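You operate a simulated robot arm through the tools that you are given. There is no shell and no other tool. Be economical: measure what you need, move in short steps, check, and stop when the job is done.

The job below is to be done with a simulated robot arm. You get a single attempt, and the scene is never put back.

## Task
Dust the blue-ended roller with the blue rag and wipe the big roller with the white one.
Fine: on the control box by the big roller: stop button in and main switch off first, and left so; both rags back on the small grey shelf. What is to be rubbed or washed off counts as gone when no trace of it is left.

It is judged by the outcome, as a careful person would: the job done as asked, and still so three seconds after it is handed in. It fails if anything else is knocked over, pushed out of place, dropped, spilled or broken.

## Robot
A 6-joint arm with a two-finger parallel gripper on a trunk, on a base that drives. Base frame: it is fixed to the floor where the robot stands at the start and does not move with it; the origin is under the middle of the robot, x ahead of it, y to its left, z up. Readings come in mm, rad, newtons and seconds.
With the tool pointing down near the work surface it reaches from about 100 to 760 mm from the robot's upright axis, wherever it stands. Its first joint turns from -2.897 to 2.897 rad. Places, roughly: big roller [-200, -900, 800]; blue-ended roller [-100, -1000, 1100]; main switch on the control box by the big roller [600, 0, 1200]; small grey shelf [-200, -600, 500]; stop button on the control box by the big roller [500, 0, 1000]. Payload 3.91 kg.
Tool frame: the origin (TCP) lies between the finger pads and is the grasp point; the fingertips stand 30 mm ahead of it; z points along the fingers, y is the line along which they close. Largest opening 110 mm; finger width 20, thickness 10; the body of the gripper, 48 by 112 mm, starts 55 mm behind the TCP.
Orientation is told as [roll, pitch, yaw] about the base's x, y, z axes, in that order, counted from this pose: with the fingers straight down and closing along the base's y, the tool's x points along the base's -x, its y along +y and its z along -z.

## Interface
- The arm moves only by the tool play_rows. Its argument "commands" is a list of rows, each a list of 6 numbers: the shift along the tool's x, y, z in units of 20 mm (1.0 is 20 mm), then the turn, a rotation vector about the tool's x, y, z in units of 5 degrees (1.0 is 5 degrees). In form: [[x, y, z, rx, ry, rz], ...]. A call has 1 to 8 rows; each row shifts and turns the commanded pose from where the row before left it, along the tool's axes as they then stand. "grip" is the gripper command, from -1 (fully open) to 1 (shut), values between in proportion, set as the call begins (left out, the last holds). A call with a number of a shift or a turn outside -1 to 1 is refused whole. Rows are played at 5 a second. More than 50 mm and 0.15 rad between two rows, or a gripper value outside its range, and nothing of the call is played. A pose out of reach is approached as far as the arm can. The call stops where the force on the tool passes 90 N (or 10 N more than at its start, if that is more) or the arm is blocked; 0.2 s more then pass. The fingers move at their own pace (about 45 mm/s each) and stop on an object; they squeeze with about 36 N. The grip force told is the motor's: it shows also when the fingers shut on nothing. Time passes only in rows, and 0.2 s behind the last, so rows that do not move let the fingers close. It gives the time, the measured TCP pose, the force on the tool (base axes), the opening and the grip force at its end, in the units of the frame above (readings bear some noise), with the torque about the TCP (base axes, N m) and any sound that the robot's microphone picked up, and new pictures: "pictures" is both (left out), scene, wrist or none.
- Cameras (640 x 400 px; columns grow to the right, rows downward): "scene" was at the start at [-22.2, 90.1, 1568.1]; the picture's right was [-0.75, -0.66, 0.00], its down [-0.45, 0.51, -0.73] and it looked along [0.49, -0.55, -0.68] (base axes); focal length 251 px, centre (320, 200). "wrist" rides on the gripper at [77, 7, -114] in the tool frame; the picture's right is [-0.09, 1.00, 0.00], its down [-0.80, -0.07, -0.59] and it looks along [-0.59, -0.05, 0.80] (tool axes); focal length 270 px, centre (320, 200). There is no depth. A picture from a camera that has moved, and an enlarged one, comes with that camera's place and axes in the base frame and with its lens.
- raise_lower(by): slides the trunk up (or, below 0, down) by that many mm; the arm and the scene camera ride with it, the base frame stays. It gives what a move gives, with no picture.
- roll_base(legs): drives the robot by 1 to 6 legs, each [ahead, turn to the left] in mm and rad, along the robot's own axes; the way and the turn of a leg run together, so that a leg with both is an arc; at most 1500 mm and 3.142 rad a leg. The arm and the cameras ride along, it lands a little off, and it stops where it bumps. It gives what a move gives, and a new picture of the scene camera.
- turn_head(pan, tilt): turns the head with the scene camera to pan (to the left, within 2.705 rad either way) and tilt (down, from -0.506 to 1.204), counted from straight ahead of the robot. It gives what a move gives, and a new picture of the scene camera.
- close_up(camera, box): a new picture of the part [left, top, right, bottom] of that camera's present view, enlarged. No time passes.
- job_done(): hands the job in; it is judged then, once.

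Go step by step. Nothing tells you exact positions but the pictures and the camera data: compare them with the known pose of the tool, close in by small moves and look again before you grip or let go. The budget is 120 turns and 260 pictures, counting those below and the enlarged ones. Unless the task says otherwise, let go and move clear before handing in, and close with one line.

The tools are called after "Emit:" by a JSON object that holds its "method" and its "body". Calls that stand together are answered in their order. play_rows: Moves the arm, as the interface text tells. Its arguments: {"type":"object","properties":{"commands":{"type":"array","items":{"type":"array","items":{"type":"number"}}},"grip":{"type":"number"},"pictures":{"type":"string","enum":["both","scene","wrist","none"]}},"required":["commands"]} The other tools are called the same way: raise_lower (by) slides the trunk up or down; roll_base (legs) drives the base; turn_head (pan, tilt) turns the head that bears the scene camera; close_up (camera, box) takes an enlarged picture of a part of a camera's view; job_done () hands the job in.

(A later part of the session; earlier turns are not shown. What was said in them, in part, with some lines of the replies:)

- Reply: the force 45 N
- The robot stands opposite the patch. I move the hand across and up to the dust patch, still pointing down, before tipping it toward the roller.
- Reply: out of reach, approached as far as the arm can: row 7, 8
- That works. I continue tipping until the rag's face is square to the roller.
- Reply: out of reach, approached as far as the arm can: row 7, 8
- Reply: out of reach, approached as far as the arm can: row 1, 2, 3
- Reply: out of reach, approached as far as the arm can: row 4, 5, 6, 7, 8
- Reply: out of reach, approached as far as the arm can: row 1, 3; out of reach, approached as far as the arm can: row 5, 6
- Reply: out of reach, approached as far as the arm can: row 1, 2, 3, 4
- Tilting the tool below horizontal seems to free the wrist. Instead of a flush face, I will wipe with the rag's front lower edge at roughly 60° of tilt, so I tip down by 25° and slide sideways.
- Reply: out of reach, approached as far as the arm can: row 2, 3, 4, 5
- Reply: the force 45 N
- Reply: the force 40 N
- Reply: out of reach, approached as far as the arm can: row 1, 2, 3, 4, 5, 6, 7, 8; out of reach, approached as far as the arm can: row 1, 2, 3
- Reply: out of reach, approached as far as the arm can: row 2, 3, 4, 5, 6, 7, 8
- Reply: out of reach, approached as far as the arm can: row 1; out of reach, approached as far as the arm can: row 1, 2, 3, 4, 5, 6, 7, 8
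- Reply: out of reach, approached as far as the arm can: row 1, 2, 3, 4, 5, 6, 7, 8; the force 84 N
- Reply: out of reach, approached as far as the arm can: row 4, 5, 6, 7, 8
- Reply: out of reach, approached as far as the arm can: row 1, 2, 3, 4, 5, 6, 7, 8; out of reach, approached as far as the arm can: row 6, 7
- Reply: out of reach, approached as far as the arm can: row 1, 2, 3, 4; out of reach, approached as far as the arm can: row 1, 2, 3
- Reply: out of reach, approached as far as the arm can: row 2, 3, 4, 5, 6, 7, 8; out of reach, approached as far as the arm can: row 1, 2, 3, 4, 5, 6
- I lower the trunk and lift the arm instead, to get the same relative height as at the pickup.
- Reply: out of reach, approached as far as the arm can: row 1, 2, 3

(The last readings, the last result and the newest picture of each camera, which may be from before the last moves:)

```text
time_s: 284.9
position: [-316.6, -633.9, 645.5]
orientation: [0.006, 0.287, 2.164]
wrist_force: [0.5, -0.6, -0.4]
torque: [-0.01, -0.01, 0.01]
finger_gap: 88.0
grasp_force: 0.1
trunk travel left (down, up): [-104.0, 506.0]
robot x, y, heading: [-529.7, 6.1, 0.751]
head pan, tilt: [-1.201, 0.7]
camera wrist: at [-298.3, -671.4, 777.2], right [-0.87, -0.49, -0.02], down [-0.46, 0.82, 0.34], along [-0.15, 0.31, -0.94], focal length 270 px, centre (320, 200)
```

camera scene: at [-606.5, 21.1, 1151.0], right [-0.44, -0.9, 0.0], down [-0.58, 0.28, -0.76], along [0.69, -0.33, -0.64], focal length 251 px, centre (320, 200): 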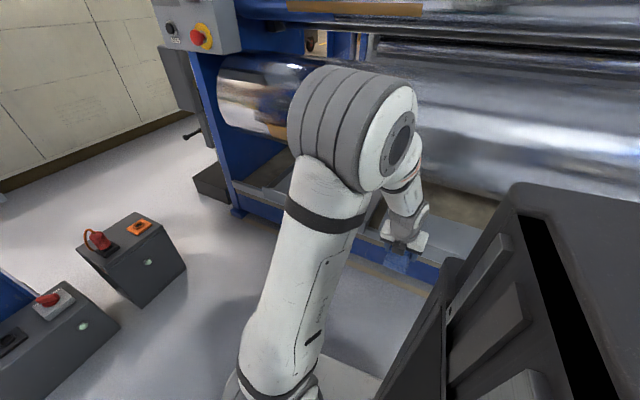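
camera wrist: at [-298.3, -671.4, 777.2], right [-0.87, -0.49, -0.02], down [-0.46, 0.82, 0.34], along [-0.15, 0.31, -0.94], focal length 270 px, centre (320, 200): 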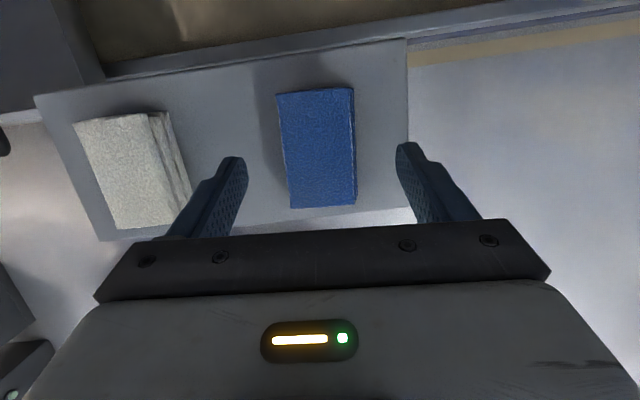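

The blue rag is back. I drive forward about 165 mm, which brings the hand over the white rag.

Emit:
{"method": "roll_base", "body": {"legs": [[165, 0]]}}

Emit:
{"method": "play_rows", "body": {"commands": [[0, 0, 0, 0, 0, 0]], "grip": -1, "pictures": "wrist"}}

```text
time_s: 286.4
position: [-198.6, -520.7, 645.9]
orientation: [0.006, 0.289, 2.159]
wrist_force: [0.2, 0.1, 0.8]
torque: [0.02, -0.02, 0.03]
finger_gap: 88.1
grasp_force: 0.0
trunk travel left (down, up): [-104.0, 506.0]
robot x, y, heading: [-402.8, 110.2, 0.749]
head pan, tilt: [-1.201, 0.7]
camera scene: at [-485.3, 134.3, 1151.0], right [-0.44, -0.9, 0.0], down [-0.58, 0.28, -0.76], along [0.69, -0.33, -0.64], focal length 251 px, centre (320, 200)
```

scene: 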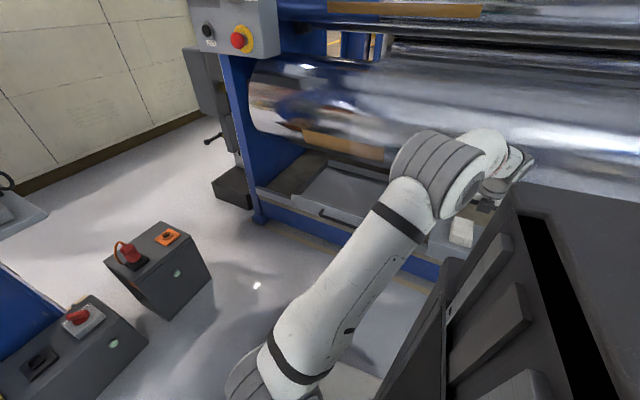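

```text
time_s: 286.8
position: [-197.7, -522.4, 645.5]
orientation: [0.006, 0.288, 2.161]
wrist_force: [-0.9, 0.3, 0.2]
torque: [0.01, 0.0, 0.01]
finger_gap: 109.8
grasp_force: 0.0
trunk travel left (down, up): [-104.0, 506.0]
robot x, y, heading: [-403.3, 107.8, 0.748]
head pan, tilt: [-1.201, 0.7]
camera wrist: at [-179.8, -559.5, 777.1], right [-0.88, -0.48, -0.02], down [-0.46, 0.82, 0.34], along [-0.15, 0.31, -0.94], focal length 270 px, centre (320, 200)
```

wrist: 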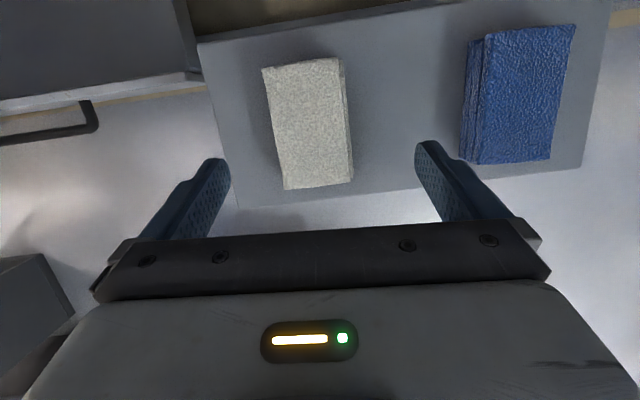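

I align over the white rag and descend to the same grip height as before.

Emit:
{"method": "play_rows", "body": {"commands": [[0.5, -0.2, 0.15, 0, 0, -0.3], [0.5, -0.2, 0.15, 0, 0, -0.3], [-0.27, 0, 0.93, 0, 0, 0], [-0.27, 0, 0.93, 0, 0, 0], [-0.27, 0, 0.93, 0, 0, 0]], "pictures": "wrist"}}

```text
time_s: 288.0
position: [-180.6, -536.9, 586.9]
orientation: [0.021, 0.286, 2.214]
wrist_force: [-0.5, -0.1, 0.6]
torque: [0.0, 0.01, -0.02]
finger_gap: 110.1
grasp_force: 0.1
trunk travel left (down, up): [-104.0, 506.0]
robot x, y, heading: [-402.9, 114.0, 0.751]
head pan, tilt: [-1.201, 0.7]
camera wrist: at [-158.5, -571.1, 718.6], right [-0.85, -0.53, 0.0], down [-0.49, 0.8, 0.34], along [-0.18, 0.29, -0.94], focal length 270 px, centre (320, 200)
```

wrist: 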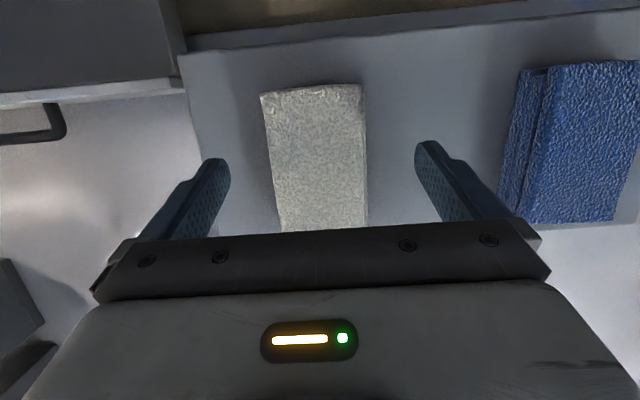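

Emit:
{"method": "play_rows", "body": {"commands": [[-0.14, 0, 0.48, 0, 0, 0], [-0.14, 0, 0.48, 0, 0, 0], [-0.04, 0, 0.14, 0, 0, 0]], "pictures": "none"}}

Emit:
{"method": "play_rows", "body": {"commands": [[0, 0, 0, 0, 0, 0], [0, 0, 0, 0, 0, 0], [0, 0, 0, 0, 0, 0], [0, 0, 0, 0, 0, 0], [0, 0, 0, 0, 0, 0]], "grip": 1, "pictures": "wrist"}}

```text
time_s: 288.8
position: [-180.8, -535.6, 564.4]
orientation: [0.021, 0.287, 2.214]
wrist_force: [-0.8, 1.0, 0.4]
torque: [-0.01, 0.02, 0.01]
finger_gap: 110.1
grasp_force: 0.0
trunk travel left (down, up): [-104.0, 506.0]
robot x, y, heading: [-403.0, 111.5, 0.749]
head pan, tilt: [-1.201, 0.7]
```

```text
time_s: 290.0
position: [-181.4, -535.9, 563.8]
orientation: [0.021, 0.287, 2.216]
wrist_force: [-0.2, 0.4, -0.5]
torque: [0.01, -0.01, -0.01]
finger_gap: 64.0
grasp_force: 36.2
trunk travel left (down, up): [-104.0, 506.0]
robot x, y, heading: [-406.2, 111.4, 0.75]
head pan, tilt: [-1.201, 0.7]
camera wrist: at [-159.0, -570.7, 695.5], right [-0.85, -0.53, 0.0], down [-0.49, 0.8, 0.34], along [-0.18, 0.29, -0.94], focal length 270 px, centre (320, 200)
```

wrist: 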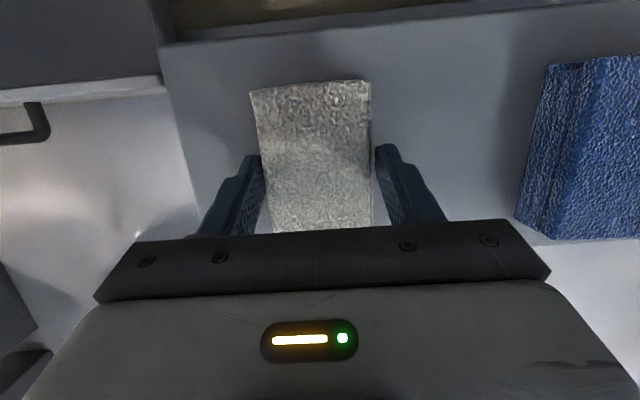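

The white rag is gripped. I lift, draw back, and drive to a position with the same geometry as the first wipe.

Emit:
{"method": "play_rows", "body": {"commands": [[0.28, 0, -0.96, 0, 0, 0], [0.28, 0, -0.96, 0, 0, 0], [0.28, 0, -0.96, 0, 0, 0], [-0.96, 0, -0.28, 0, 0, 0], [-0.96, 0, -0.28, 0, 0, 0], [-0.96, 0, -0.28, 0, 0, 0], [-0.96, 0, -0.28, 0, 0, 0], [-0.96, 0, -0.28, 0, 0, 0]], "pictures": "none"}}

Emit:
{"method": "play_rows", "body": {"commands": [[-0.9, 0, -0.35, 0, 0, 0], [-0.9, 0, -0.35, 0, 0, 0], [-0.9, 0, -0.35, 0, 0, 0]], "pictures": "none"}}

Emit:
{"method": "roll_base", "body": {"legs": [[0, -0.095], [200, 0], [0, -0.2]]}}

```text
time_s: 291.8
position: [-239.7, -455.9, 625.3]
orientation: [0.021, 0.286, 2.215]
wrist_force: [0.6, -0.4, -0.4]
torque: [0.02, -0.01, -0.03]
finger_gap: 63.6
grasp_force: 36.4
trunk travel left (down, up): [-104.0, 506.0]
robot x, y, heading: [-402.9, 114.7, 0.752]
head pan, tilt: [-1.201, 0.7]
```

```text
time_s: 292.6
position: [-274.3, -408.8, 627.4]
orientation: [0.021, 0.287, 2.217]
wrist_force: [0.2, -0.3, -0.8]
torque: [0.04, -0.01, -0.02]
finger_gap: 63.7
grasp_force: 36.0
trunk travel left (down, up): [-104.0, 506.0]
robot x, y, heading: [-402.3, 115.1, 0.747]
head pan, tilt: [-1.201, 0.7]
```

```text
time_s: 295.4
position: [-270.4, -301.0, 628.5]
orientation: [0.021, 0.286, 1.919]
wrist_force: [0.1, -0.4, -0.6]
torque: [0.0, -0.02, -0.02]
finger_gap: 63.8
grasp_force: 36.3
trunk travel left (down, up): [-104.0, 506.0]
robot x, y, heading: [-235.3, 228.1, 0.463]
head pan, tilt: [-1.201, 0.7]
camera scene: at [-310.8, 271.3, 1151.0], right [-0.67, -0.74, 0.0], down [-0.48, 0.43, -0.76], along [0.57, -0.52, -0.64], focal length 251 px, centre (320, 200)
```

scene: 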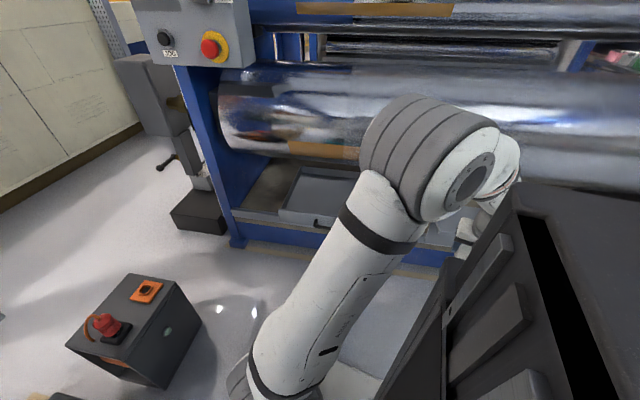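

I now lower the trunk fully, and carry the rag across in front toward the stain, raising the hand as I go.

Emit:
{"method": "play_rows", "body": {"commands": [[0.28, -1, -0.9, 0, 0, -0.4], [0.28, -1, -0.9, 0, 0, -0.4], [0.28, -1, -0.9, 0, 0, -0.4], [0.28, -1, -0.9, 0, 0, -0.4], [0.28, -1, -0.9, 0, 0, -0.4], [0.28, -1, -0.9, 0, 0, -0.4], [0.28, -1, -0.9, 0, 0, -0.4], [0.28, -1, -0.9, 0, 0, -0.3]], "pictures": "none"}}

Emit:
{"method": "raise_lower", "body": {"by": -100}}

Emit:
{"method": "play_rows", "body": {"commands": [[0.4, -1, 0.1, 0, 0, 0], [0.4, -1, 0.1, 0, 0, 0], [0.4, -1, 0.1, 0, 0, 0], [0.4, -1, 0.1, 0, 0, 0], [0.4, -1, 0.1, 0, 0, 0], [0.4, -1, 0.1, 0, 0, 0], [0.4, -1, 0.1, 0, 0, 0], [0.4, -1, 0.1, 0, 0, 0]], "pictures": "scene"}}

```text
time_s: 297.2
position: [-118.7, -229.1, 769.0]
orientation: [0.098, 0.269, 2.199]
wrist_force: [-0.3, -0.2, -1.1]
torque: [0.06, -0.01, 0.01]
finger_gap: 63.8
grasp_force: 36.0
trunk travel left (down, up): [-104.0, 506.0]
robot x, y, heading: [-238.4, 226.5, 0.463]
head pan, tilt: [-1.201, 0.7]
```

```text
time_s: 298.6
position: [-119.2, -228.5, 668.3]
orientation: [0.099, 0.271, 2.198]
wrist_force: [0.0, 0.4, -0.3]
torque: [-0.02, 0.03, 0.01]
finger_gap: 63.8
grasp_force: 36.5
trunk travel left (down, up): [-4.0, 606.0]
robot x, y, heading: [-238.9, 226.4, 0.457]
head pan, tilt: [-1.201, 0.7]
```

```text
time_s: 300.4
position: [33.6, -199.4, 656.0]
orientation: [0.089, 0.271, 2.208]
wrist_force: [1.1, -1.0, -1.1]
torque: [0.0, 0.01, 0.01]
finger_gap: 63.6
grasp_force: 35.8
out of reach, approached as far as the arm can: row 8
trunk travel left (down, up): [-4.0, 606.0]
robot x, y, heading: [-240.7, 229.5, 0.457]
head pan, tilt: [-1.201, 0.7]
camera scene: at [-310.7, 271.5, 1051.0], right [-0.67, -0.74, 0.0], down [-0.48, 0.43, -0.77], along [0.57, -0.52, -0.64], focal length 251 px, centre (320, 200)
```

scene: 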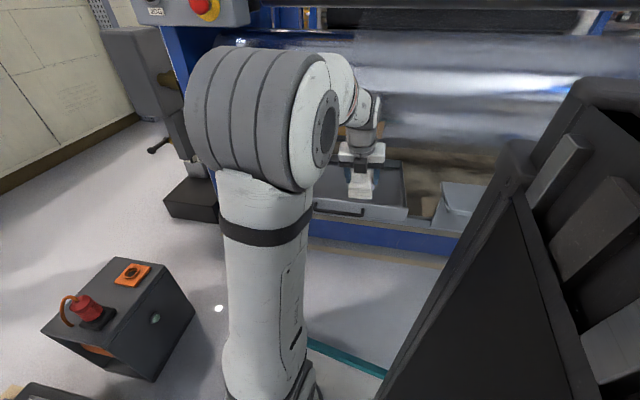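

I tip the tool forward, which freed the wrist during the first wipe.

Emit:
{"method": "play_rows", "body": {"commands": [[0.2, -0.3, -0.2, 0, 1, 0], [0.2, -0.3, -0.2, 0, 1, 0], [0.2, -0.3, -0.2, 0, 1, 0], [0.2, -0.3, -0.2, 0, 1, 0], [0.2, -0.3, -0.2, 0, 1, 0], [0.2, -0.3, -0.2, 0, 1, 0], [0.2, -0.3, -0.2, 0, 1, 0], [0.2, -0.3, -0.2, 0, 1, 0]], "pictures": "wrist"}}

```text
time_s: 302.2
position: [78.2, -181.6, 695.2]
orientation: [0.165, 0.967, 2.31]
wrist_force: [0.3, 0.0, 0.0]
torque: [0.04, 0.01, 0.01]
finger_gap: 63.7
grasp_force: 35.3
out of reach, approached as far as the arm can: row 1
trunk travel left (down, up): [-4.0, 606.0]
robot x, y, heading: [-238.8, 224.9, 0.463]
head pan, tilt: [-1.201, 0.7]
camera wrist: at [54.4, -135.8, 822.9], right [-0.85, -0.53, 0.02], down [-0.5, 0.8, -0.33], along [0.16, -0.29, -0.94], focal length 270 px, centre (320, 200)
```

wrist: 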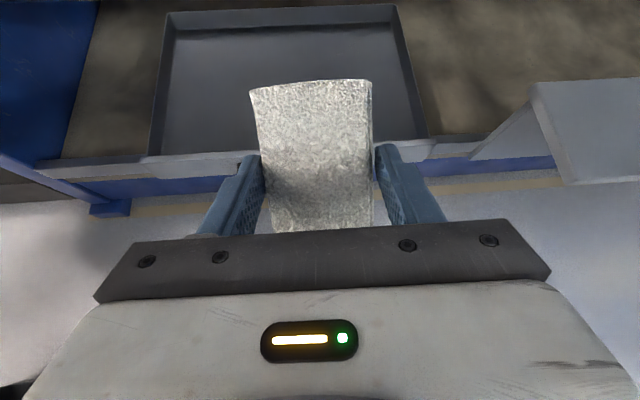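

Good. I move across toward the stain.

Emit:
{"method": "play_rows", "body": {"commands": [[0.4, -1, 0.25, 0, 0, 0], [0.4, -1, 0.25, 0, 0, 0], [0.4, -1, 0.25, 0, 0, 0], [0.4, -1, 0.25, 0, 0, 0], [0.4, -1, 0.25, 0, 0, 0], [0.4, -1, 0.25, 0, 0, 0], [0.4, -1, 0.25, 0, 0, 0], [0.4, -1, 0.25, 0, 0, 0]], "pictures": "both"}}

```text
time_s: 304.0
position: [131.3, -225.2, 701.5]
orientation: [0.133, 0.969, 2.314]
wrist_force: [0.0, 0.1, -1.2]
torque: [0.0, -0.01, 0.04]
finger_gap: 63.8
grasp_force: 35.9
out of reach, approached as far as the arm can: row 1, 2, 3, 4, 5, 6, 7, 8
trunk travel left (down, up): [-4.0, 606.0]
robot x, y, heading: [-238.9, 230.0, 0.461]
head pan, tilt: [-1.201, 0.7]
camera scene: at [-310.6, 271.5, 1051.0], right [-0.67, -0.74, 0.0], down [-0.48, 0.43, -0.77], along [0.57, -0.52, -0.64], focal length 251 px, centre (320, 200)
camera wrist: at [104.1, -181.5, 830.2], right [-0.83, -0.55, 0.0], down [-0.52, 0.79, -0.33], along [0.18, -0.28, -0.94], focal length 270 px, centre (320, 200)
```

scene: 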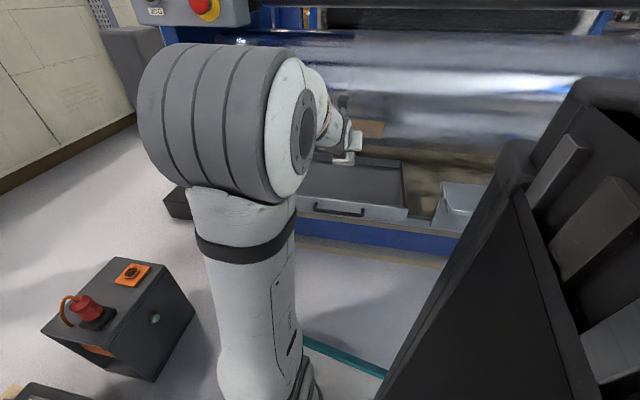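
wrist: 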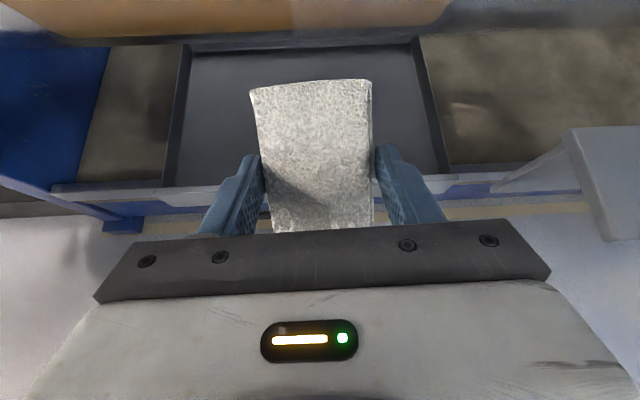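

Sideways travel is limited from this stand. I retract the hand and shift the robot further along toward the box, a bit closer to the machine.

Emit:
{"method": "play_rows", "body": {"commands": [[-0.57, 0.2, -0.82, 0, 0, 0], [-0.57, 0.2, -0.82, 0, 0, 0], [-0.57, 0.2, -0.82, 0, 0, 0], [-0.57, 0.2, -0.82, 0, 0, 0], [-0.57, 0.2, -0.82, 0, 0, 0]], "pictures": "none"}}

Emit:
{"method": "roll_base", "body": {"legs": [[0, -0.45], [220, 0], [0, 0.3]]}}

```text
time_s: 305.2
position: [49.5, -160.6, 702.6]
orientation: [0.169, 0.963, 2.31]
wrist_force: [0.6, -0.1, -0.3]
torque: [0.04, -0.03, 0.02]
finger_gap: 64.0
grasp_force: 36.2
out of reach, approached as far as the arm can: row 1
trunk travel left (down, up): [-4.0, 606.0]
robot x, y, heading: [-236.8, 229.7, 0.462]
head pan, tilt: [-1.201, 0.7]
```

```text
time_s: 309.2
position: [210.1, -196.5, 703.9]
orientation: [0.168, 0.963, 2.164]
wrist_force: [0.3, -0.1, -0.4]
torque: [0.01, 0.03, -0.01]
finger_gap: 63.9
grasp_force: 35.8
trunk travel left (down, up): [-4.0, 606.0]
robot x, y, heading: [-20.3, 238.2, 0.308]
head pan, tilt: [-1.201, 0.7]
camera scene: at [-84.5, 289.7, 1051.0], right [-0.78, -0.62, 0.0], down [-0.4, 0.5, -0.77], along [0.48, -0.6, -0.64], focal length 251 px, centre (320, 200)
```

scene: 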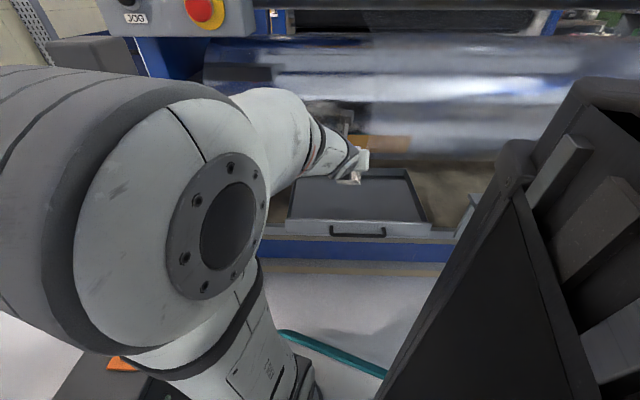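

Better placed now. I square up the tool and move to the front of the stain.

Emit:
{"method": "play_rows", "body": {"commands": [[0.38, -0.9, 0.1, 0.27, 0, 0], [0.38, -0.9, 0.1, 0.27, 0, 0], [0.38, -0.9, 0.1, 0.27, 0, 0], [0.38, -0.9, 0.1, 0.27, 0, 0], [0.38, -0.9, 0.1, 0.27, 0, 0], [0.38, -0.9, 0.1, 0.27, 0, 0], [0.38, -0.9, 0.1, 0.27, 0, 0], [0.38, -0.9, 0.1, 0.27, 0, 0]], "pictures": "both"}}

```text
time_s: 311.0
position: [340.2, -177.3, 733.4]
orientation: [-0.028, 0.965, 2.166]
wrist_force: [-1.2, -0.8, -0.2]
torque: [0.03, 0.0, -0.03]
finger_gap: 63.8
grasp_force: 36.6
out of reach, approached as far as the arm can: row 4, 5, 6, 7, 8
trunk travel left (down, up): [-4.0, 606.0]
robot x, y, heading: [-17.1, 234.4, 0.305]
head pan, tilt: [-1.201, 0.7]
camera scene: at [-84.2, 289.8, 1051.0], right [-0.78, -0.62, 0.0], down [-0.4, 0.5, -0.76], along [0.48, -0.6, -0.64], focal length 251 px, centre (320, 200)
camera wrist: at [305.0, -140.6, 862.0], right [-0.84, -0.54, -0.09], down [-0.49, 0.81, -0.32], along [0.24, -0.22, -0.94], focal length 270 px, centre (320, 200)
```

scene: 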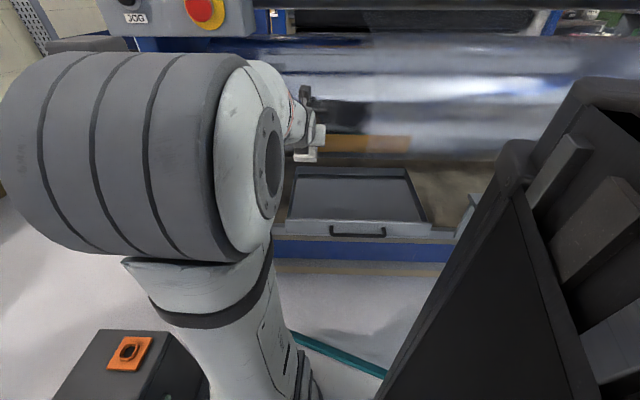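
wrist: 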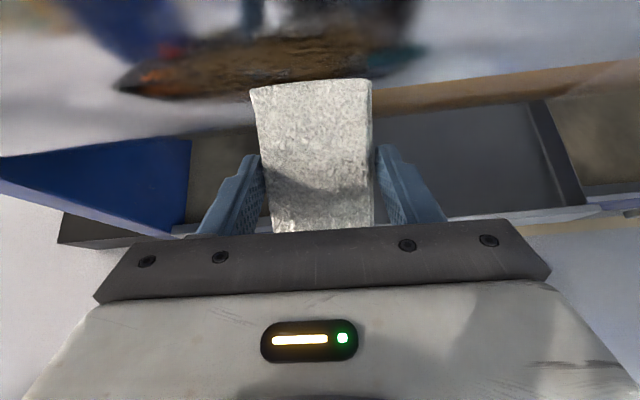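

The stain is straight ahead, just above the rag. I zoom in on it.

Emit:
{"method": "close_up", "body": {"camera": "wrist", "box": [100, 0, 450, 120]}}

```text
1.83 times, centred on (275, 60) of wrist
camera zoom: at [305.0, -140.6, 862.0], right [-0.84, -0.54, -0.09], down [-0.49, 0.81, -0.32], along [0.24, -0.22, -0.94], focal length 494 px, centre (402, 456)
```

zoom: 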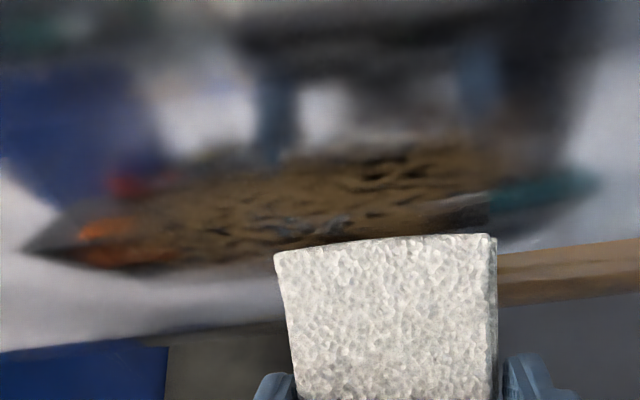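

The stain spans a≈142–259 along the roller and z≈715–757. I move in to touch it.

Emit:
{"method": "play_rows", "body": {"commands": [[0.14, 0, 0.2, 0, 0, 0], [0.14, 0, 0.2, 0, 0, 0], [0.14, 0, 0.2, 0, 0, 0], [0.14, 0, 0.2, 0, 0, 0]], "pictures": "none"}}

```text
time_s: 312.0
position: [348.9, -191.8, 732.9]
orientation: [-0.025, 0.959, 2.167]
wrist_force: [-29.6, 42.9, -7.1]
torque: [0.22, 0.22, 0.79]
finger_gap: 65.2
grasp_force: 35.8
trunk travel left (down, up): [-4.0, 606.0]
robot x, y, heading: [-21.8, 235.0, 0.303]
head pan, tilt: [-1.201, 0.7]
```

Contact made. I rub right, then left.

Emit:
{"method": "play_rows", "body": {"commands": [[-0.03, 0.8, -0.04, 0, 0, 0], [0, 0.8, 0, 0, 0, 0], [0, 0.5, 0, 0, 0, 0], [0.2, -0.8, -0.14, 0, 0, 0], [0.2, -0.8, -0.14, 0, 0, 0], [0, -0.8, 0, 0, 0, 0], [0, -0.8, 0, 0, 0, 0], [0, -0.8, 0, 0, 0, 0]], "pictures": "wrist"}}

```text
time_s: 313.8
position: [350.4, -190.1, 743.7]
orientation: [-0.034, 0.975, 2.165]
wrist_force: [-27.7, 19.0, 9.3]
torque: [-0.44, -0.38, -0.41]
finger_gap: 64.0
grasp_force: 35.7
out of reach, approached as far as the arm can: row 6, 7, 8
trunk travel left (down, up): [-4.0, 606.0]
robot x, y, heading: [-20.5, 235.9, 0.307]
head pan, tilt: [-1.201, 0.7]
camera wrist: at [314.4, -153.2, 871.0], right [-0.84, -0.54, -0.09], down [-0.49, 0.81, -0.33], along [0.25, -0.23, -0.94], focal length 270 px, centre (320, 200)
```

wrist: 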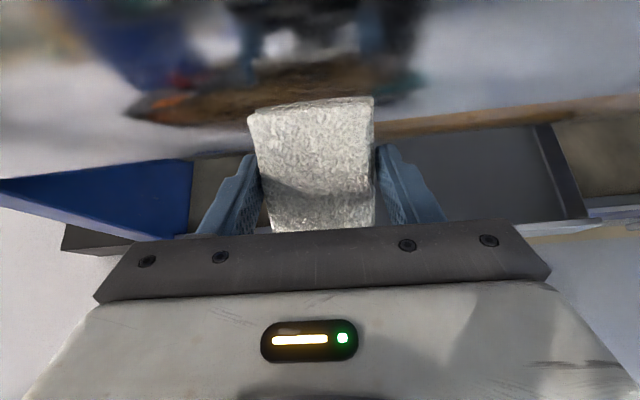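

The hand's left limit is reached while the stain continues left. I back off slightly and nudge the robot forward 70 mm.

Emit:
{"method": "play_rows", "body": {"commands": [[-0.57, 0, -0.82, 0, 0, 0], [-0.57, 0, -0.82, 0, 0, 0], [-0.3, 0, -0.41, 0, 0, 0]], "pictures": "none"}}

Emit:
{"method": "roll_base", "body": {"legs": [[75, 0]]}}

Emit:
{"method": "play_rows", "body": {"commands": [[0, 0, 0, 0, 0, 0]], "pictures": "wrist"}}

Emit:
{"method": "close_up", "body": {"camera": "wrist", "box": [150, 0, 500, 140]}}

```text
time_s: 314.6
position: [319.4, -153.2, 737.8]
orientation: [-0.026, 0.963, 2.165]
wrist_force: [0.1, 0.5, 0.2]
torque: [0.01, -0.01, 0.0]
finger_gap: 64.5
grasp_force: 36.0
out of reach, approached as far as the arm can: row 1
trunk travel left (down, up): [-4.0, 606.0]
robot x, y, heading: [-20.3, 233.4, 0.308]
head pan, tilt: [-1.201, 0.7]
```

```text
time_s: 315.6
position: [392.3, -128.6, 738.2]
orientation: [-0.026, 0.964, 2.167]
wrist_force: [0.5, 0.1, 0.0]
torque: [-0.01, 0.0, -0.04]
finger_gap: 63.9
grasp_force: 36.1
trunk travel left (down, up): [-4.0, 606.0]
robot x, y, heading: [51.8, 258.5, 0.309]
head pan, tilt: [-1.201, 0.7]
camera scene: at [-12.0, 312.5, 1051.0], right [-0.78, -0.62, 0.0], down [-0.4, 0.5, -0.76], along [0.48, -0.6, -0.64], focal length 251 px, centre (320, 200)
```

scene: 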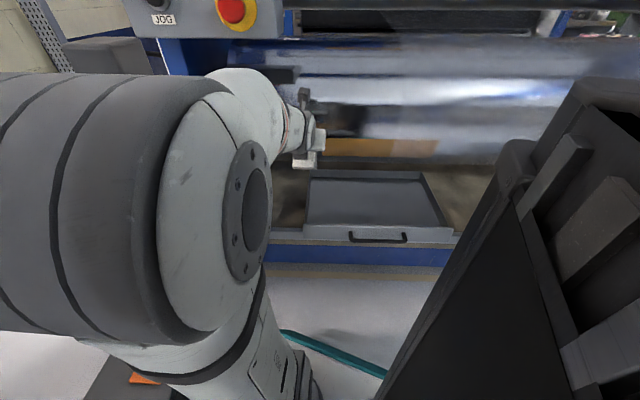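

```text
time_s: 316.0
position: [392.5, -129.2, 736.6]
orientation: [-0.025, 0.962, 2.167]
wrist_force: [-0.2, 0.5, -0.6]
torque: [0.01, -0.01, -0.02]
finger_gap: 64.0
grasp_force: 35.4
trunk travel left (down, up): [-4.0, 606.0]
robot x, y, heading: [51.5, 256.3, 0.306]
head pan, tilt: [-1.201, 0.7]
camera wrist: at [357.5, -92.5, 866.1], right [-0.84, -0.53, -0.09], down [-0.48, 0.81, -0.32], along [0.24, -0.23, -0.94], focal length 270 px, centre (320, 200)
```

wrist: 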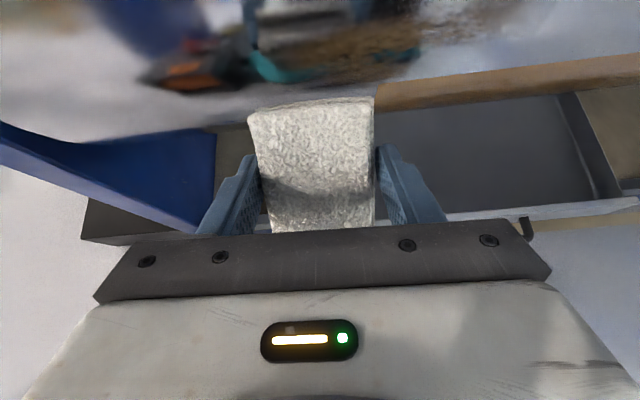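

```text
1.83 times, centred on (325, 70) of wrist
camera zoom: at [357.5, -92.5, 866.1], right [-0.84, -0.53, -0.09], down [-0.48, 0.81, -0.32], along [0.24, -0.23, -0.94], focal length 494 px, centre (311, 438)
```

zoom: 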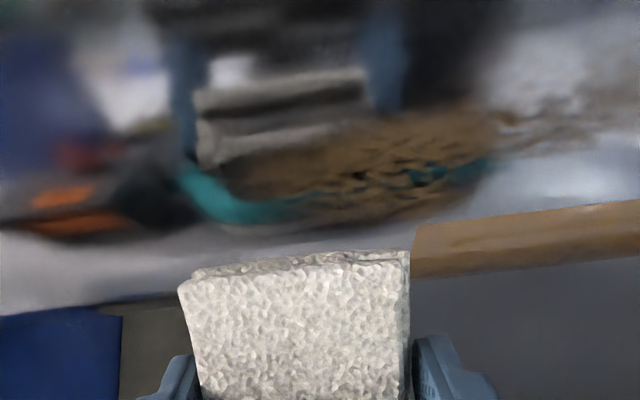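

The stain is only thinned at the right, since my contact line was a bit low. I raise about 15 mm, and press again, starting from the left end.

Emit:
{"method": "play_rows", "body": {"commands": [[0.58, 0, -0.4, 0, 0, 0], [0.28, 0, 0.41, 0, 0, 0], [0.28, 0, 0.41, 0, 0, 0], [0.14, 0, 0.2, 0, 0, 0], [0.08, 0, 0.12, 0, 0, 0]], "pictures": "wrist"}}

```text
time_s: 317.2
position: [405.6, -149.7, 752.2]
orientation: [-0.026, 0.963, 2.167]
wrist_force: [-22.7, 31.7, 1.6]
torque: [-0.13, -0.08, 0.84]
finger_gap: 63.9
grasp_force: 35.8
trunk travel left (down, up): [-4.0, 606.0]
robot x, y, heading: [50.2, 258.4, 0.304]
head pan, tilt: [-1.201, 0.7]
camera wrist: at [370.9, -113.0, 879.9], right [-0.84, -0.54, -0.09], down [-0.49, 0.81, -0.32], along [0.24, -0.22, -0.94], focal length 270 px, centre (320, 200)
```

wrist: 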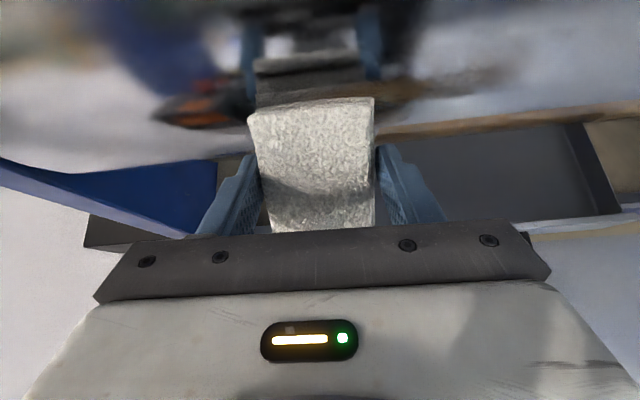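

In contact at 39 N. I rub to the right and back.

Emit:
{"method": "play_rows", "body": {"commands": [[0, 0.8, 0, 0, 0, 0], [0, 0.8, 0, 0, 0, 0], [0, 0.8, 0, 0, 0, 0], [0, 0.8, 0, 0, 0, 0], [0, 0.8, 0, 0, 0, 0], [0, 0.8, 0, 0, 0, 0], [0, 0.8, 0, 0, 0, 0], [0.25, -0.8, -0.17, 0, 0, 0]], "pictures": "none"}}

Emit:
{"method": "play_rows", "body": {"commands": [[0.2, -0.8, -0.14, 0, 0, 0], [0, -0.8, 0, 0, 0, 0], [0, -0.8, 0, 0, 0, 0], [0, -0.8, 0, 0, 0, 0], [0, -0.8, 0, 0, 0, 0], [0, -0.8, 0, 0, 0, 0], [0, -0.4, 0, 0, 0, 0]], "pictures": "none"}}

Emit:
{"method": "play_rows", "body": {"commands": [[-0.57, 0, -0.82, 0, 0, 0], [-0.57, 0, -0.82, 0, 0, 0], [-0.57, 0, -0.82, 0, 0, 0]], "pictures": "wrist"}}

Emit:
{"method": "close_up", "body": {"camera": "wrist", "box": [150, 0, 550, 140]}}

```text
time_s: 319.0
position: [329.6, -206.9, 756.8]
orientation: [-0.026, 0.966, 2.162]
wrist_force: [-14.1, 8.0, -3.1]
torque: [0.01, 0.07, 0.1]
finger_gap: 64.5
grasp_force: 36.5
trunk travel left (down, up): [-4.0, 606.0]
robot x, y, heading: [52.9, 257.5, 0.303]
head pan, tilt: [-1.201, 0.7]
```

```text
time_s: 320.6
position: [406.9, -149.7, 763.3]
orientation: [-0.036, 0.969, 2.165]
wrist_force: [-40.0, 24.1, 0.4]
torque: [-0.04, -0.08, -0.46]
finger_gap: 64.1
grasp_force: 36.1
out of reach, approached as far as the arm can: row 7
trunk travel left (down, up): [-4.0, 606.0]
robot x, y, heading: [51.6, 260.7, 0.303]
head pan, tilt: [-1.201, 0.7]
```

```text
time_s: 321.4
position: [375.1, -103.2, 761.5]
orientation: [-0.03, 0.965, 2.168]
wrist_force: [-0.6, -0.2, -0.4]
torque: [0.0, 0.0, -0.03]
finger_gap: 63.9
grasp_force: 35.9
trunk travel left (down, up): [-4.0, 606.0]
robot x, y, heading: [53.4, 262.3, 0.304]
head pan, tilt: [-1.201, 0.7]
camera wrist: at [338.7, -66.3, 889.7], right [-0.84, -0.54, -0.09], down [-0.49, 0.81, -0.32], along [0.24, -0.22, -0.94], focal length 270 px, centre (320, 200)
```

wrist: 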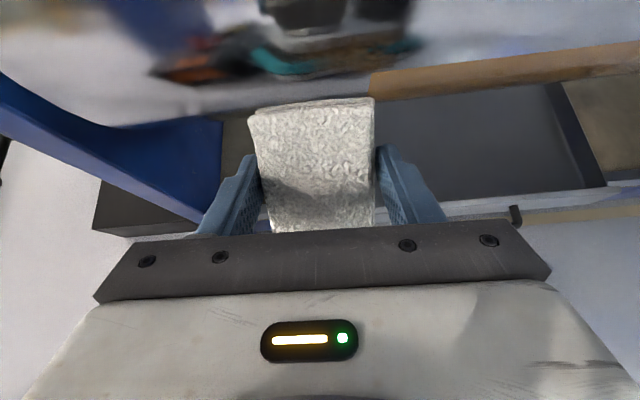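

```text
1.60 times, centred on (350, 70) of wrist
camera zoom: at [338.7, -66.3, 889.7], right [-0.84, -0.54, -0.09], down [-0.49, 0.81, -0.32], along [0.24, -0.22, -0.94], focal length 432 px, centre (272, 408)
```

zoom: 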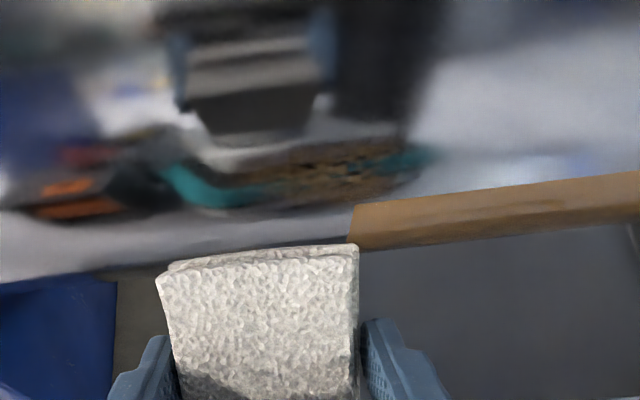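

Much is gone; a lower band remains at z≈712–735. I go lower and rub again.

Emit:
{"method": "play_rows", "body": {"commands": [[-0.82, 0, 0.57, 0, 0, 0], [-0.1, 0, 0.05, 0, 0, 0], [0.57, 0, 0.82, 0, 0, 0], [0.57, 0, 0.82, 0, 0, 0], [0.28, 0, 0.41, 0, 0, 0], [0.14, 0, 0.2, 0, 0, 0], [0.1, 0, 0.14, 0, 0, 0]], "pictures": "none"}}

Emit:
{"method": "play_rows", "body": {"commands": [[0, 0.8, 0, 0, 0, 0], [0, 0.8, 0, 0, 0, 0], [0, 0.8, 0, 0, 0, 0], [0, 0.8, 0, 0, 0, 0], [0, 0.8, 0, 0, 0, 0], [-0.4, -0.8, 0.3, 0, 0, 0], [0, -0.8, 0.03, 0, 0, 0], [0, -0.8, 0.03, 0, 0, 0]], "pictures": "none"}}

Emit:
{"method": "play_rows", "body": {"commands": [[0, -0.8, 0, 0, 0, 0], [0, -0.8, 0, 0, 0, 0], [-0.4, 0.8, 0.33, 0, 0, 0], [0, 0.8, 0.03, 0, 0, 0], [0, 0.8, 0, 0, 0, 0], [0, 0.8, 0, 0, 0, 0]], "pictures": "none"}}

Emit:
{"method": "play_rows", "body": {"commands": [[-0.57, 0, -0.82, 0, 0, 0], [-0.57, 0, -0.82, 0, 0, 0], [-0.57, 0, -0.82, 0, 0, 0], [0.4, 0, -0.28, 0, 0, 0]], "pictures": "wrist"}}

Emit:
{"method": "close_up", "body": {"camera": "wrist", "box": [100, 0, 500, 140]}}

```text
time_s: 323.0
position: [408.6, -148.3, 740.0]
orientation: [-0.027, 0.963, 2.167]
wrist_force: [-6.7, 8.9, -0.7]
torque: [0.0, -0.01, 0.35]
finger_gap: 63.9
grasp_force: 36.6
trunk travel left (down, up): [-4.0, 606.0]
robot x, y, heading: [53.6, 261.7, 0.305]
head pan, tilt: [-1.201, 0.7]
```

```text
time_s: 324.8
position: [383.3, -166.7, 730.4]
orientation: [-0.026, 0.964, 2.166]
wrist_force: [-23.7, 16.3, -0.9]
torque: [-0.06, 0.01, 0.36]
finger_gap: 63.9
grasp_force: 35.6
trunk travel left (down, up): [-4.0, 606.0]
robot x, y, heading: [51.9, 258.4, 0.309]
head pan, tilt: [-1.201, 0.7]
```

```text
time_s: 326.2
position: [359.0, -187.4, 718.2]
orientation: [-0.021, 0.967, 2.166]
wrist_force: [-6.2, 15.1, -0.4]
torque: [-0.06, -0.01, 0.78]
finger_gap: 64.2
grasp_force: 36.2
trunk travel left (down, up): [-4.0, 606.0]
robot x, y, heading: [53.7, 259.2, 0.301]
head pan, tilt: [-1.201, 0.7]
```

```text
time_s: 327.2
position: [325.2, -136.8, 727.6]
orientation: [-0.024, 0.963, 2.166]
wrist_force: [-0.1, 0.9, -0.9]
torque: [-0.01, -0.02, 0.02]
finger_gap: 64.2
grasp_force: 36.0
trunk travel left (down, up): [-4.0, 606.0]
robot x, y, heading: [49.8, 259.0, 0.306]
head pan, tilt: [-1.201, 0.7]
camera wrist: at [289.8, -101.1, 855.2], right [-0.84, -0.53, -0.09], down [-0.48, 0.81, -0.32], along [0.24, -0.23, -0.94], focal length 270 px, centre (320, 200)
```

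wrist: 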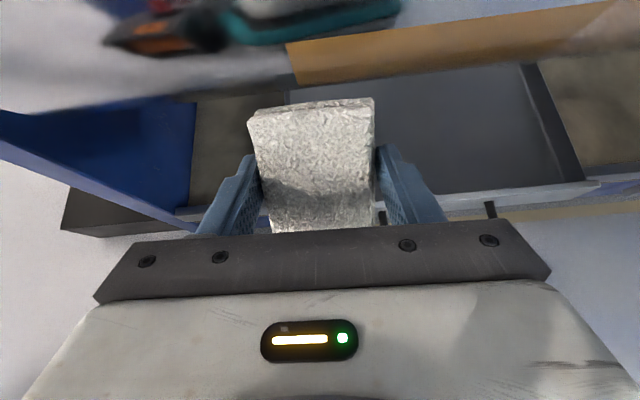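

```text
1.60 times, centred on (300, 70) of wrist
camera zoom: at [289.8, -101.1, 855.2], right [-0.84, -0.53, -0.09], down [-0.48, 0.81, -0.32], along [0.24, -0.23, -0.94], focal length 432 px, centre (352, 408)
```

zoom: 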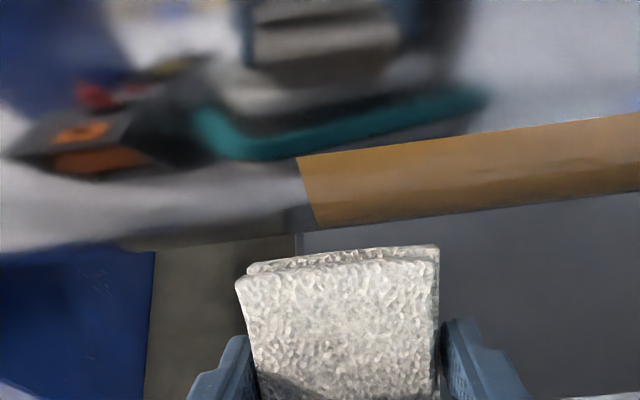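

The stain looks gone; only reflections remain. I back the robot along its track to the spot from which I took the white rag.

Emit:
{"method": "play_rows", "body": {"commands": [[-0.57, 0, -0.82, 0, 0, 0], [-0.57, 0, -0.82, 0, 0, 0]], "pictures": "none"}}

Emit:
{"method": "roll_base", "body": {"legs": [[-478, 0], [0, 0.44]]}}

Emit:
{"method": "turn_head", "body": {"pan": -0.75, "tilt": 0.45}}

Emit:
{"method": "close_up", "body": {"camera": "scene", "box": [180, 80, 480, 280]}}

```text
time_s: 327.8
position: [303.2, -106.3, 726.3]
orientation: [-0.026, 0.963, 2.167]
wrist_force: [1.1, -0.6, 0.8]
torque: [-0.04, -0.02, 0.02]
finger_gap: 64.2
grasp_force: 36.1
trunk travel left (down, up): [-4.0, 606.0]
robot x, y, heading: [54.1, 258.3, 0.304]
head pan, tilt: [-1.201, 0.7]
```

```text
time_s: 331.9
position: [-19.3, -107.9, 727.0]
orientation: [-0.025, 0.965, 2.599]
wrist_force: [-0.1, -0.4, -1.3]
torque: [0.01, -0.01, 0.0]
finger_gap: 63.8
grasp_force: 36.4
trunk travel left (down, up): [-4.0, 606.0]
robot x, y, heading: [-405.2, 120.2, 0.728]
head pan, tilt: [-1.201, 0.7]
camera scene: at [-483.0, 143.2, 1051.0], right [-0.45, -0.89, 0.0], down [-0.57, 0.29, -0.77], along [0.68, -0.35, -0.64], focal length 251 px, centre (320, 200)
```

scene: 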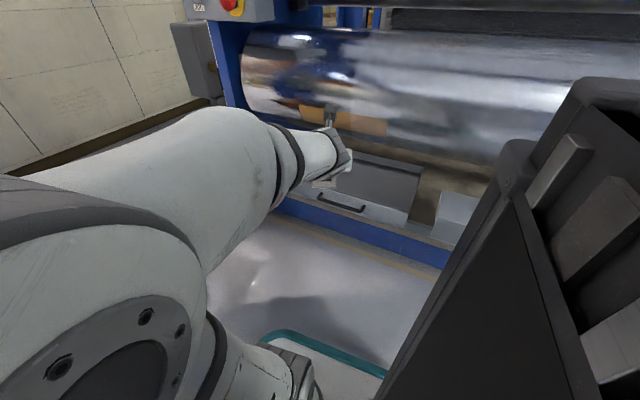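

```text
time_s: 332.8
position: [-18.8, -107.0, 727.1]
orientation: [-0.026, 0.964, 2.6]
wrist_force: [0.4, -0.1, -1.3]
torque: [0.01, 0.0, -0.02]
finger_gap: 63.7
grasp_force: 35.8
trunk travel left (down, up): [-4.0, 606.0]
robot x, y, heading: [-400.0, 126.1, 0.729]
head pan, tilt: [-0.75, 0.45]
camera scene: at [-466.6, 180.0, 1073.1], right [-0.02, -1.0, 0.0], down [-0.44, 0.01, -0.9], along [0.9, -0.02, -0.44], focal length 251 px, centre (320, 200)
```

scene: 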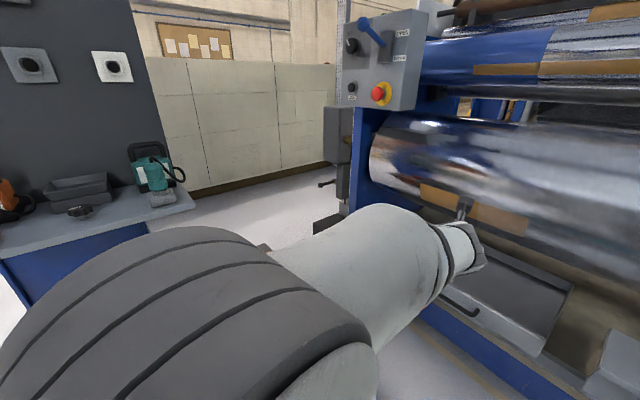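

```text
2.00 times, centred on (330, 180) of scene
camera zoom: at [-466.6, 180.0, 1073.1], right [-0.02, -1.0, 0.0], down [-0.44, 0.01, -0.9], along [0.9, -0.02, -0.44], focal length 502 px, centre (300, 240)
5 turns are left
```

zoom: 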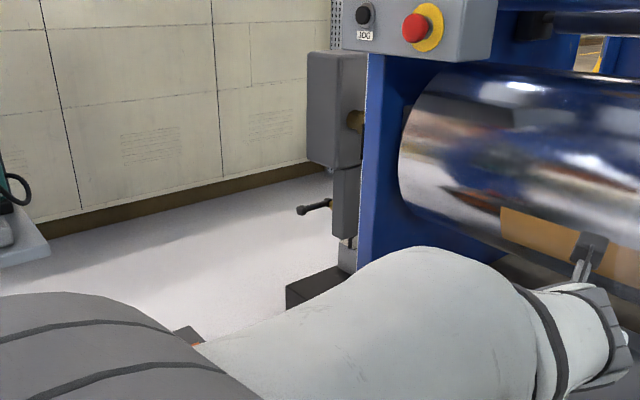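

Few turns remain, so I chain the moves: tip the tool down and carry the white rag back toward the shelf, staying high.

Emit:
{"method": "play_rows", "body": {"commands": [[0, 0.7, 0, 0, -1, 0], [0, 0.7, 0, 0, -1, 0], [0, 0.7, 0, 0, -1, 0], [0, 0.7, 0, 0, -1, 0], [0, 0.7, 0, 0, -1, 0], [0, 0.7, 0, 0, -1, 0], [0, 0.7, 0, 0, -1, 0], [0, 0.7, 0, 0, -0.75, 0]], "pictures": "none"}}

Emit:
{"method": "play_rows", "body": {"commands": [[0, 1, 0, 0, 0, 0.5], [0, 1, 0, 0, 0, 0.5], [0, 1, 0, 0, 0, 0.5], [0, 1, 0, 0, 0, 0.5], [0, 1, 0, 0, 0, 0.6], [0, 1, 0, 0, 0, 0.6], [0, 1, 0, 0, 0, 0.6], [0, 1, 0, 0, 0, 0.6]], "pictures": "none"}}

Emit:
{"method": "play_rows", "body": {"commands": [[0.6, 0.79, 0.18, 0, 0, 0], [0.6, 0.79, 0.18, 0, 0, 0], [0.6, 0.79, 0.18, 0, 0, 0], [0.6, 0.79, 0.18, 0, 0, 0], [0.6, 0.79, 0.18, 0, 0, 0], [0.6, 0.79, 0.18, 0, 0, 0], [0.6, 0.79, 0.18, 0, 0, 0], [0.6, 0.79, 0.18, 0, 0, 0]], "pictures": "both"}}

```text
time_s: 334.6
position: [-75.0, -205.8, 724.4]
orientation: [-0.013, 0.286, 2.616]
wrist_force: [0.1, 0.9, -0.9]
torque: [0.03, 0.01, -0.05]
finger_gap: 64.3
grasp_force: 36.1
trunk travel left (down, up): [-4.0, 606.0]
robot x, y, heading: [-404.6, 121.7, 0.736]
head pan, tilt: [-0.75, 0.45]
```

```text
time_s: 336.4
position: [-172.7, -329.6, 714.8]
orientation: [-0.126, 0.26, 2.219]
wrist_force: [0.3, -0.2, 0.1]
torque: [0.02, 0.0, 0.02]
finger_gap: 64.1
grasp_force: 36.4
trunk travel left (down, up): [-4.0, 606.0]
robot x, y, heading: [-400.9, 120.4, 0.73]
head pan, tilt: [-0.75, 0.45]
```

```text
time_s: 338.2
position: [-206.7, -486.7, 696.7]
orientation: [-0.126, 0.26, 2.219]
wrist_force: [-0.4, -0.2, 0.0]
torque: [-0.02, -0.01, 0.02]
finger_gap: 63.9
grasp_force: 36.2
trunk travel left (down, up): [-4.0, 606.0]
robot x, y, heading: [-400.8, 124.0, 0.73]
head pan, tilt: [-0.75, 0.45]
camera scene: at [-466.6, 180.1, 1073.2], right [-0.02, -1.0, 0.0], down [-0.44, 0.01, -0.9], along [0.9, -0.02, -0.44], focal length 251 px, centre (320, 200)
camera wrist: at [-195.9, -534.3, 826.3], right [-0.82, -0.55, -0.14], down [-0.56, 0.74, 0.37], along [-0.1, 0.39, -0.92], focal length 270 px, centre (320, 200)
4 turns are left
```

scene: 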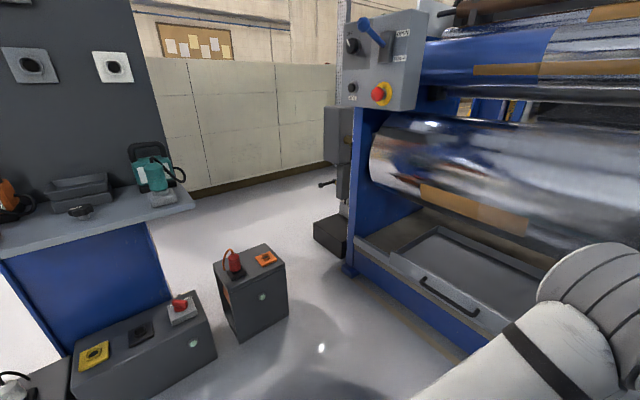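
wrist: 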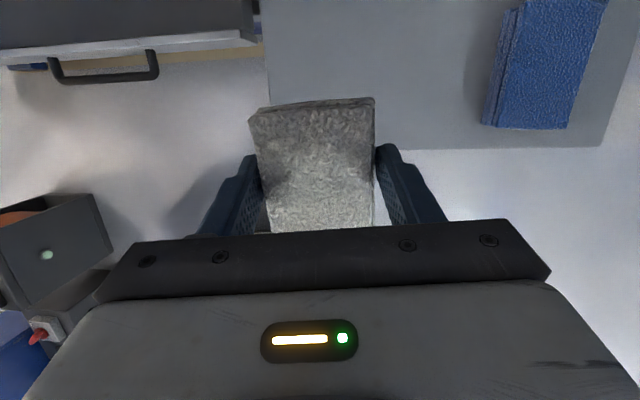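

The arm is exact here. I level the tool and lower over the white rag's old place, and also check the stain spot from this clear view.

Emit:
{"method": "close_up", "body": {"camera": "scene", "box": [360, 100, 560, 250]}}

Emit:
{"method": "play_rows", "body": {"commands": [[0, 0, 0, -0.5, 0.1, 0], [0, 0, 0, -0.5, 0.1, 0], [0, 0, 0, -0.5, 0.1, 0], [0.88, 0.15, 0.26, 0, 0, 0], [0.88, 0.15, 0.26, 0, 0, 0], [0.88, 0.15, 0.26, 0, 0, 0], [-0.28, 0, 0.96, 0, 0, 0], [-0.28, 0, 0.96, 0, 0, 0]], "pictures": "none"}}

Emit:
{"method": "play_rows", "body": {"commands": [[-0.28, 0, 0.96, 0, 0, 0], [-0.28, 0, 0.96, 0, 0, 0], [-0.28, 0, 0.96, 0, 0, 0], [-0.2, 0, 0.7, 0, 0, 0]], "pictures": "wrist"}}

```text
2.67 times, centred on (460, 175) of scene
camera zoom: at [-466.6, 180.1, 1073.2], right [-0.02, -1.0, 0.0], down [-0.44, 0.01, -0.9], along [0.9, -0.02, -0.44], focal length 669 px, centre (-53, 267)
```

zoom: 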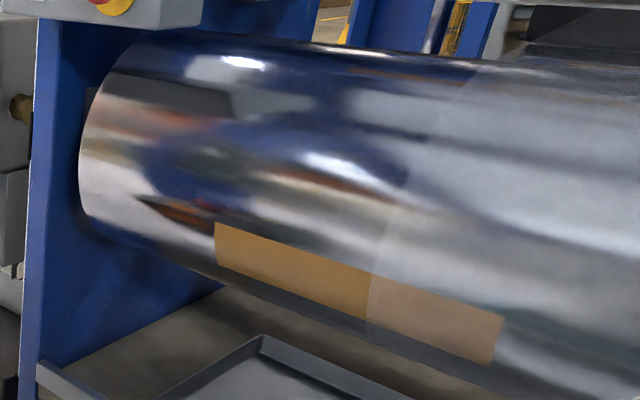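

```text
time_s: 340.0
position: [-180.7, -536.3, 658.5]
orientation: [0.007, 0.288, 2.218]
wrist_force: [0.0, 0.4, 0.0]
torque: [-0.02, 0.0, 0.03]
finger_gap: 64.0
grasp_force: 35.5
trunk travel left (down, up): [-4.0, 606.0]
robot x, y, heading: [-401.3, 122.1, 0.729]
head pan, tilt: [-0.75, 0.45]
```

```text
time_s: 341.0
position: [-181.6, -536.6, 583.0]
orientation: [0.005, 0.288, 2.216]
wrist_force: [0.0, -1.0, 0.1]
torque: [0.0, -0.02, -0.01]
finger_gap: 64.0
grasp_force: 35.9
trunk travel left (down, up): [-4.0, 606.0]
robot x, y, heading: [-399.4, 118.8, 0.728]
head pan, tilt: [-0.75, 0.45]
camera wrist: at [-161.2, -572.2, 713.9], right [-0.85, -0.53, -0.02], down [-0.5, 0.79, 0.34], along [-0.17, 0.3, -0.94], focal length 270 px, centre (320, 200)
3 turns are left
```

wrist: 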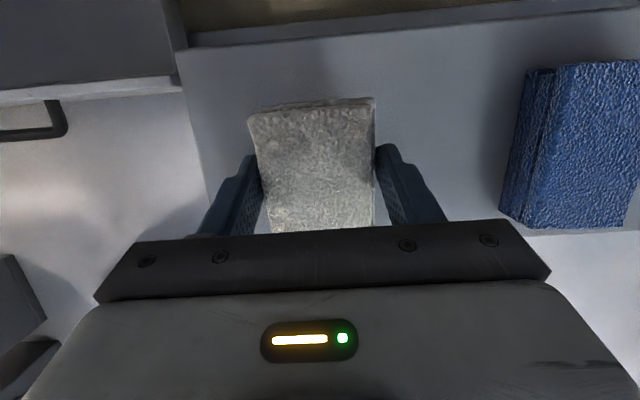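

The roller is clean, showing only soft reflections. I lower the rag onto the shelf, release, and move clear.

Emit:
{"method": "play_rows", "body": {"commands": [[-0.07, 0, 0.24, 0, 0, 0], [-0.07, 0, 0.24, 0, 0, 0], [-0.07, 0, 0.22, 0, 0, 0], [-0.03, 0, 0.1, 0, 0, 0]], "pictures": "none"}}

Emit:
{"method": "play_rows", "body": {"commands": [[0, 0, 0, 0, 0, 0], [0, 0, 0, 0, 0, 0], [0, 0, 0, 0, 0, 0], [0, 0, 0, 0, 0, 0]], "grip": -0.6, "pictures": "none"}}

Emit:
{"method": "play_rows", "body": {"commands": [[0.28, 0, -0.96, 0, 0, 0], [0.28, 0, -0.96, 0, 0, 0], [0.28, 0, -0.96, 0, 0, 0], [0.28, 0, -0.96, 0, 0, 0], [0.28, 0, -0.96, 0, 0, 0], [0, 0, 0, 0, 0, 0]], "pictures": "wrist"}}

```text
time_s: 342.0
position: [-182.6, -535.2, 567.1]
orientation: [0.004, 0.284, 2.215]
wrist_force: [0.2, -0.5, 0.5]
torque: [-0.01, 0.02, 0.02]
finger_gap: 64.1
grasp_force: 36.0
trunk travel left (down, up): [-4.0, 606.0]
robot x, y, heading: [-402.0, 122.3, 0.727]
head pan, tilt: [-0.75, 0.45]
```

```text
time_s: 343.0
position: [-183.2, -536.4, 566.9]
orientation: [0.005, 0.287, 2.219]
wrist_force: [0.2, 0.0, 0.2]
torque: [0.01, -0.01, 0.0]
finger_gap: 88.2
grasp_force: 0.1
trunk travel left (down, up): [-4.0, 606.0]
robot x, y, heading: [-402.9, 119.0, 0.726]
head pan, tilt: [-0.75, 0.45]
```

```text
time_s: 344.4
position: [-181.7, -534.9, 666.7]
orientation: [0.006, 0.287, 2.216]
wrist_force: [-0.2, 0.6, 0.1]
torque: [0.01, -0.01, 0.0]
finger_gap: 87.9
grasp_force: 0.1
trunk travel left (down, up): [-4.0, 606.0]
robot x, y, heading: [-400.3, 120.3, 0.73]
head pan, tilt: [-0.75, 0.45]
camera wrist: at [-160.5, -571.0, 798.2], right [-0.85, -0.53, -0.02], down [-0.5, 0.79, 0.34], along [-0.17, 0.3, -0.94], focal length 270 px, centre (320, 200)
2 turns are left
```

wrist: 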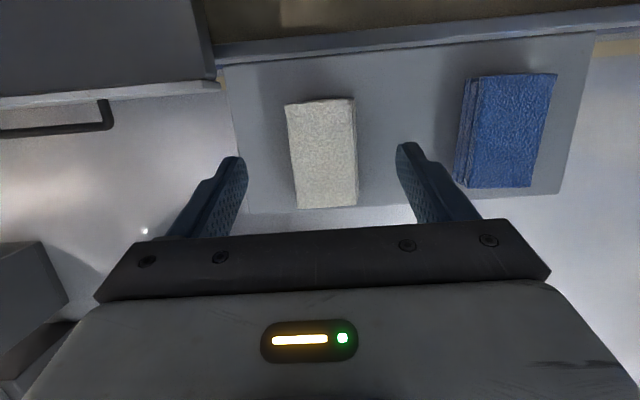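

Both rags lie on the grey shelf, the stop button is in, the main switch is off, and the hand is clear. I hand the job in.

Emit:
{"method": "job_done", "body": {}}

```text
The job is handed in.
```

The job is handed in: stop button in and main switch off first, the blue-ended roller dusted with the blue rag, the big roller wiped with the white one, and both rags back on the grey shelf.
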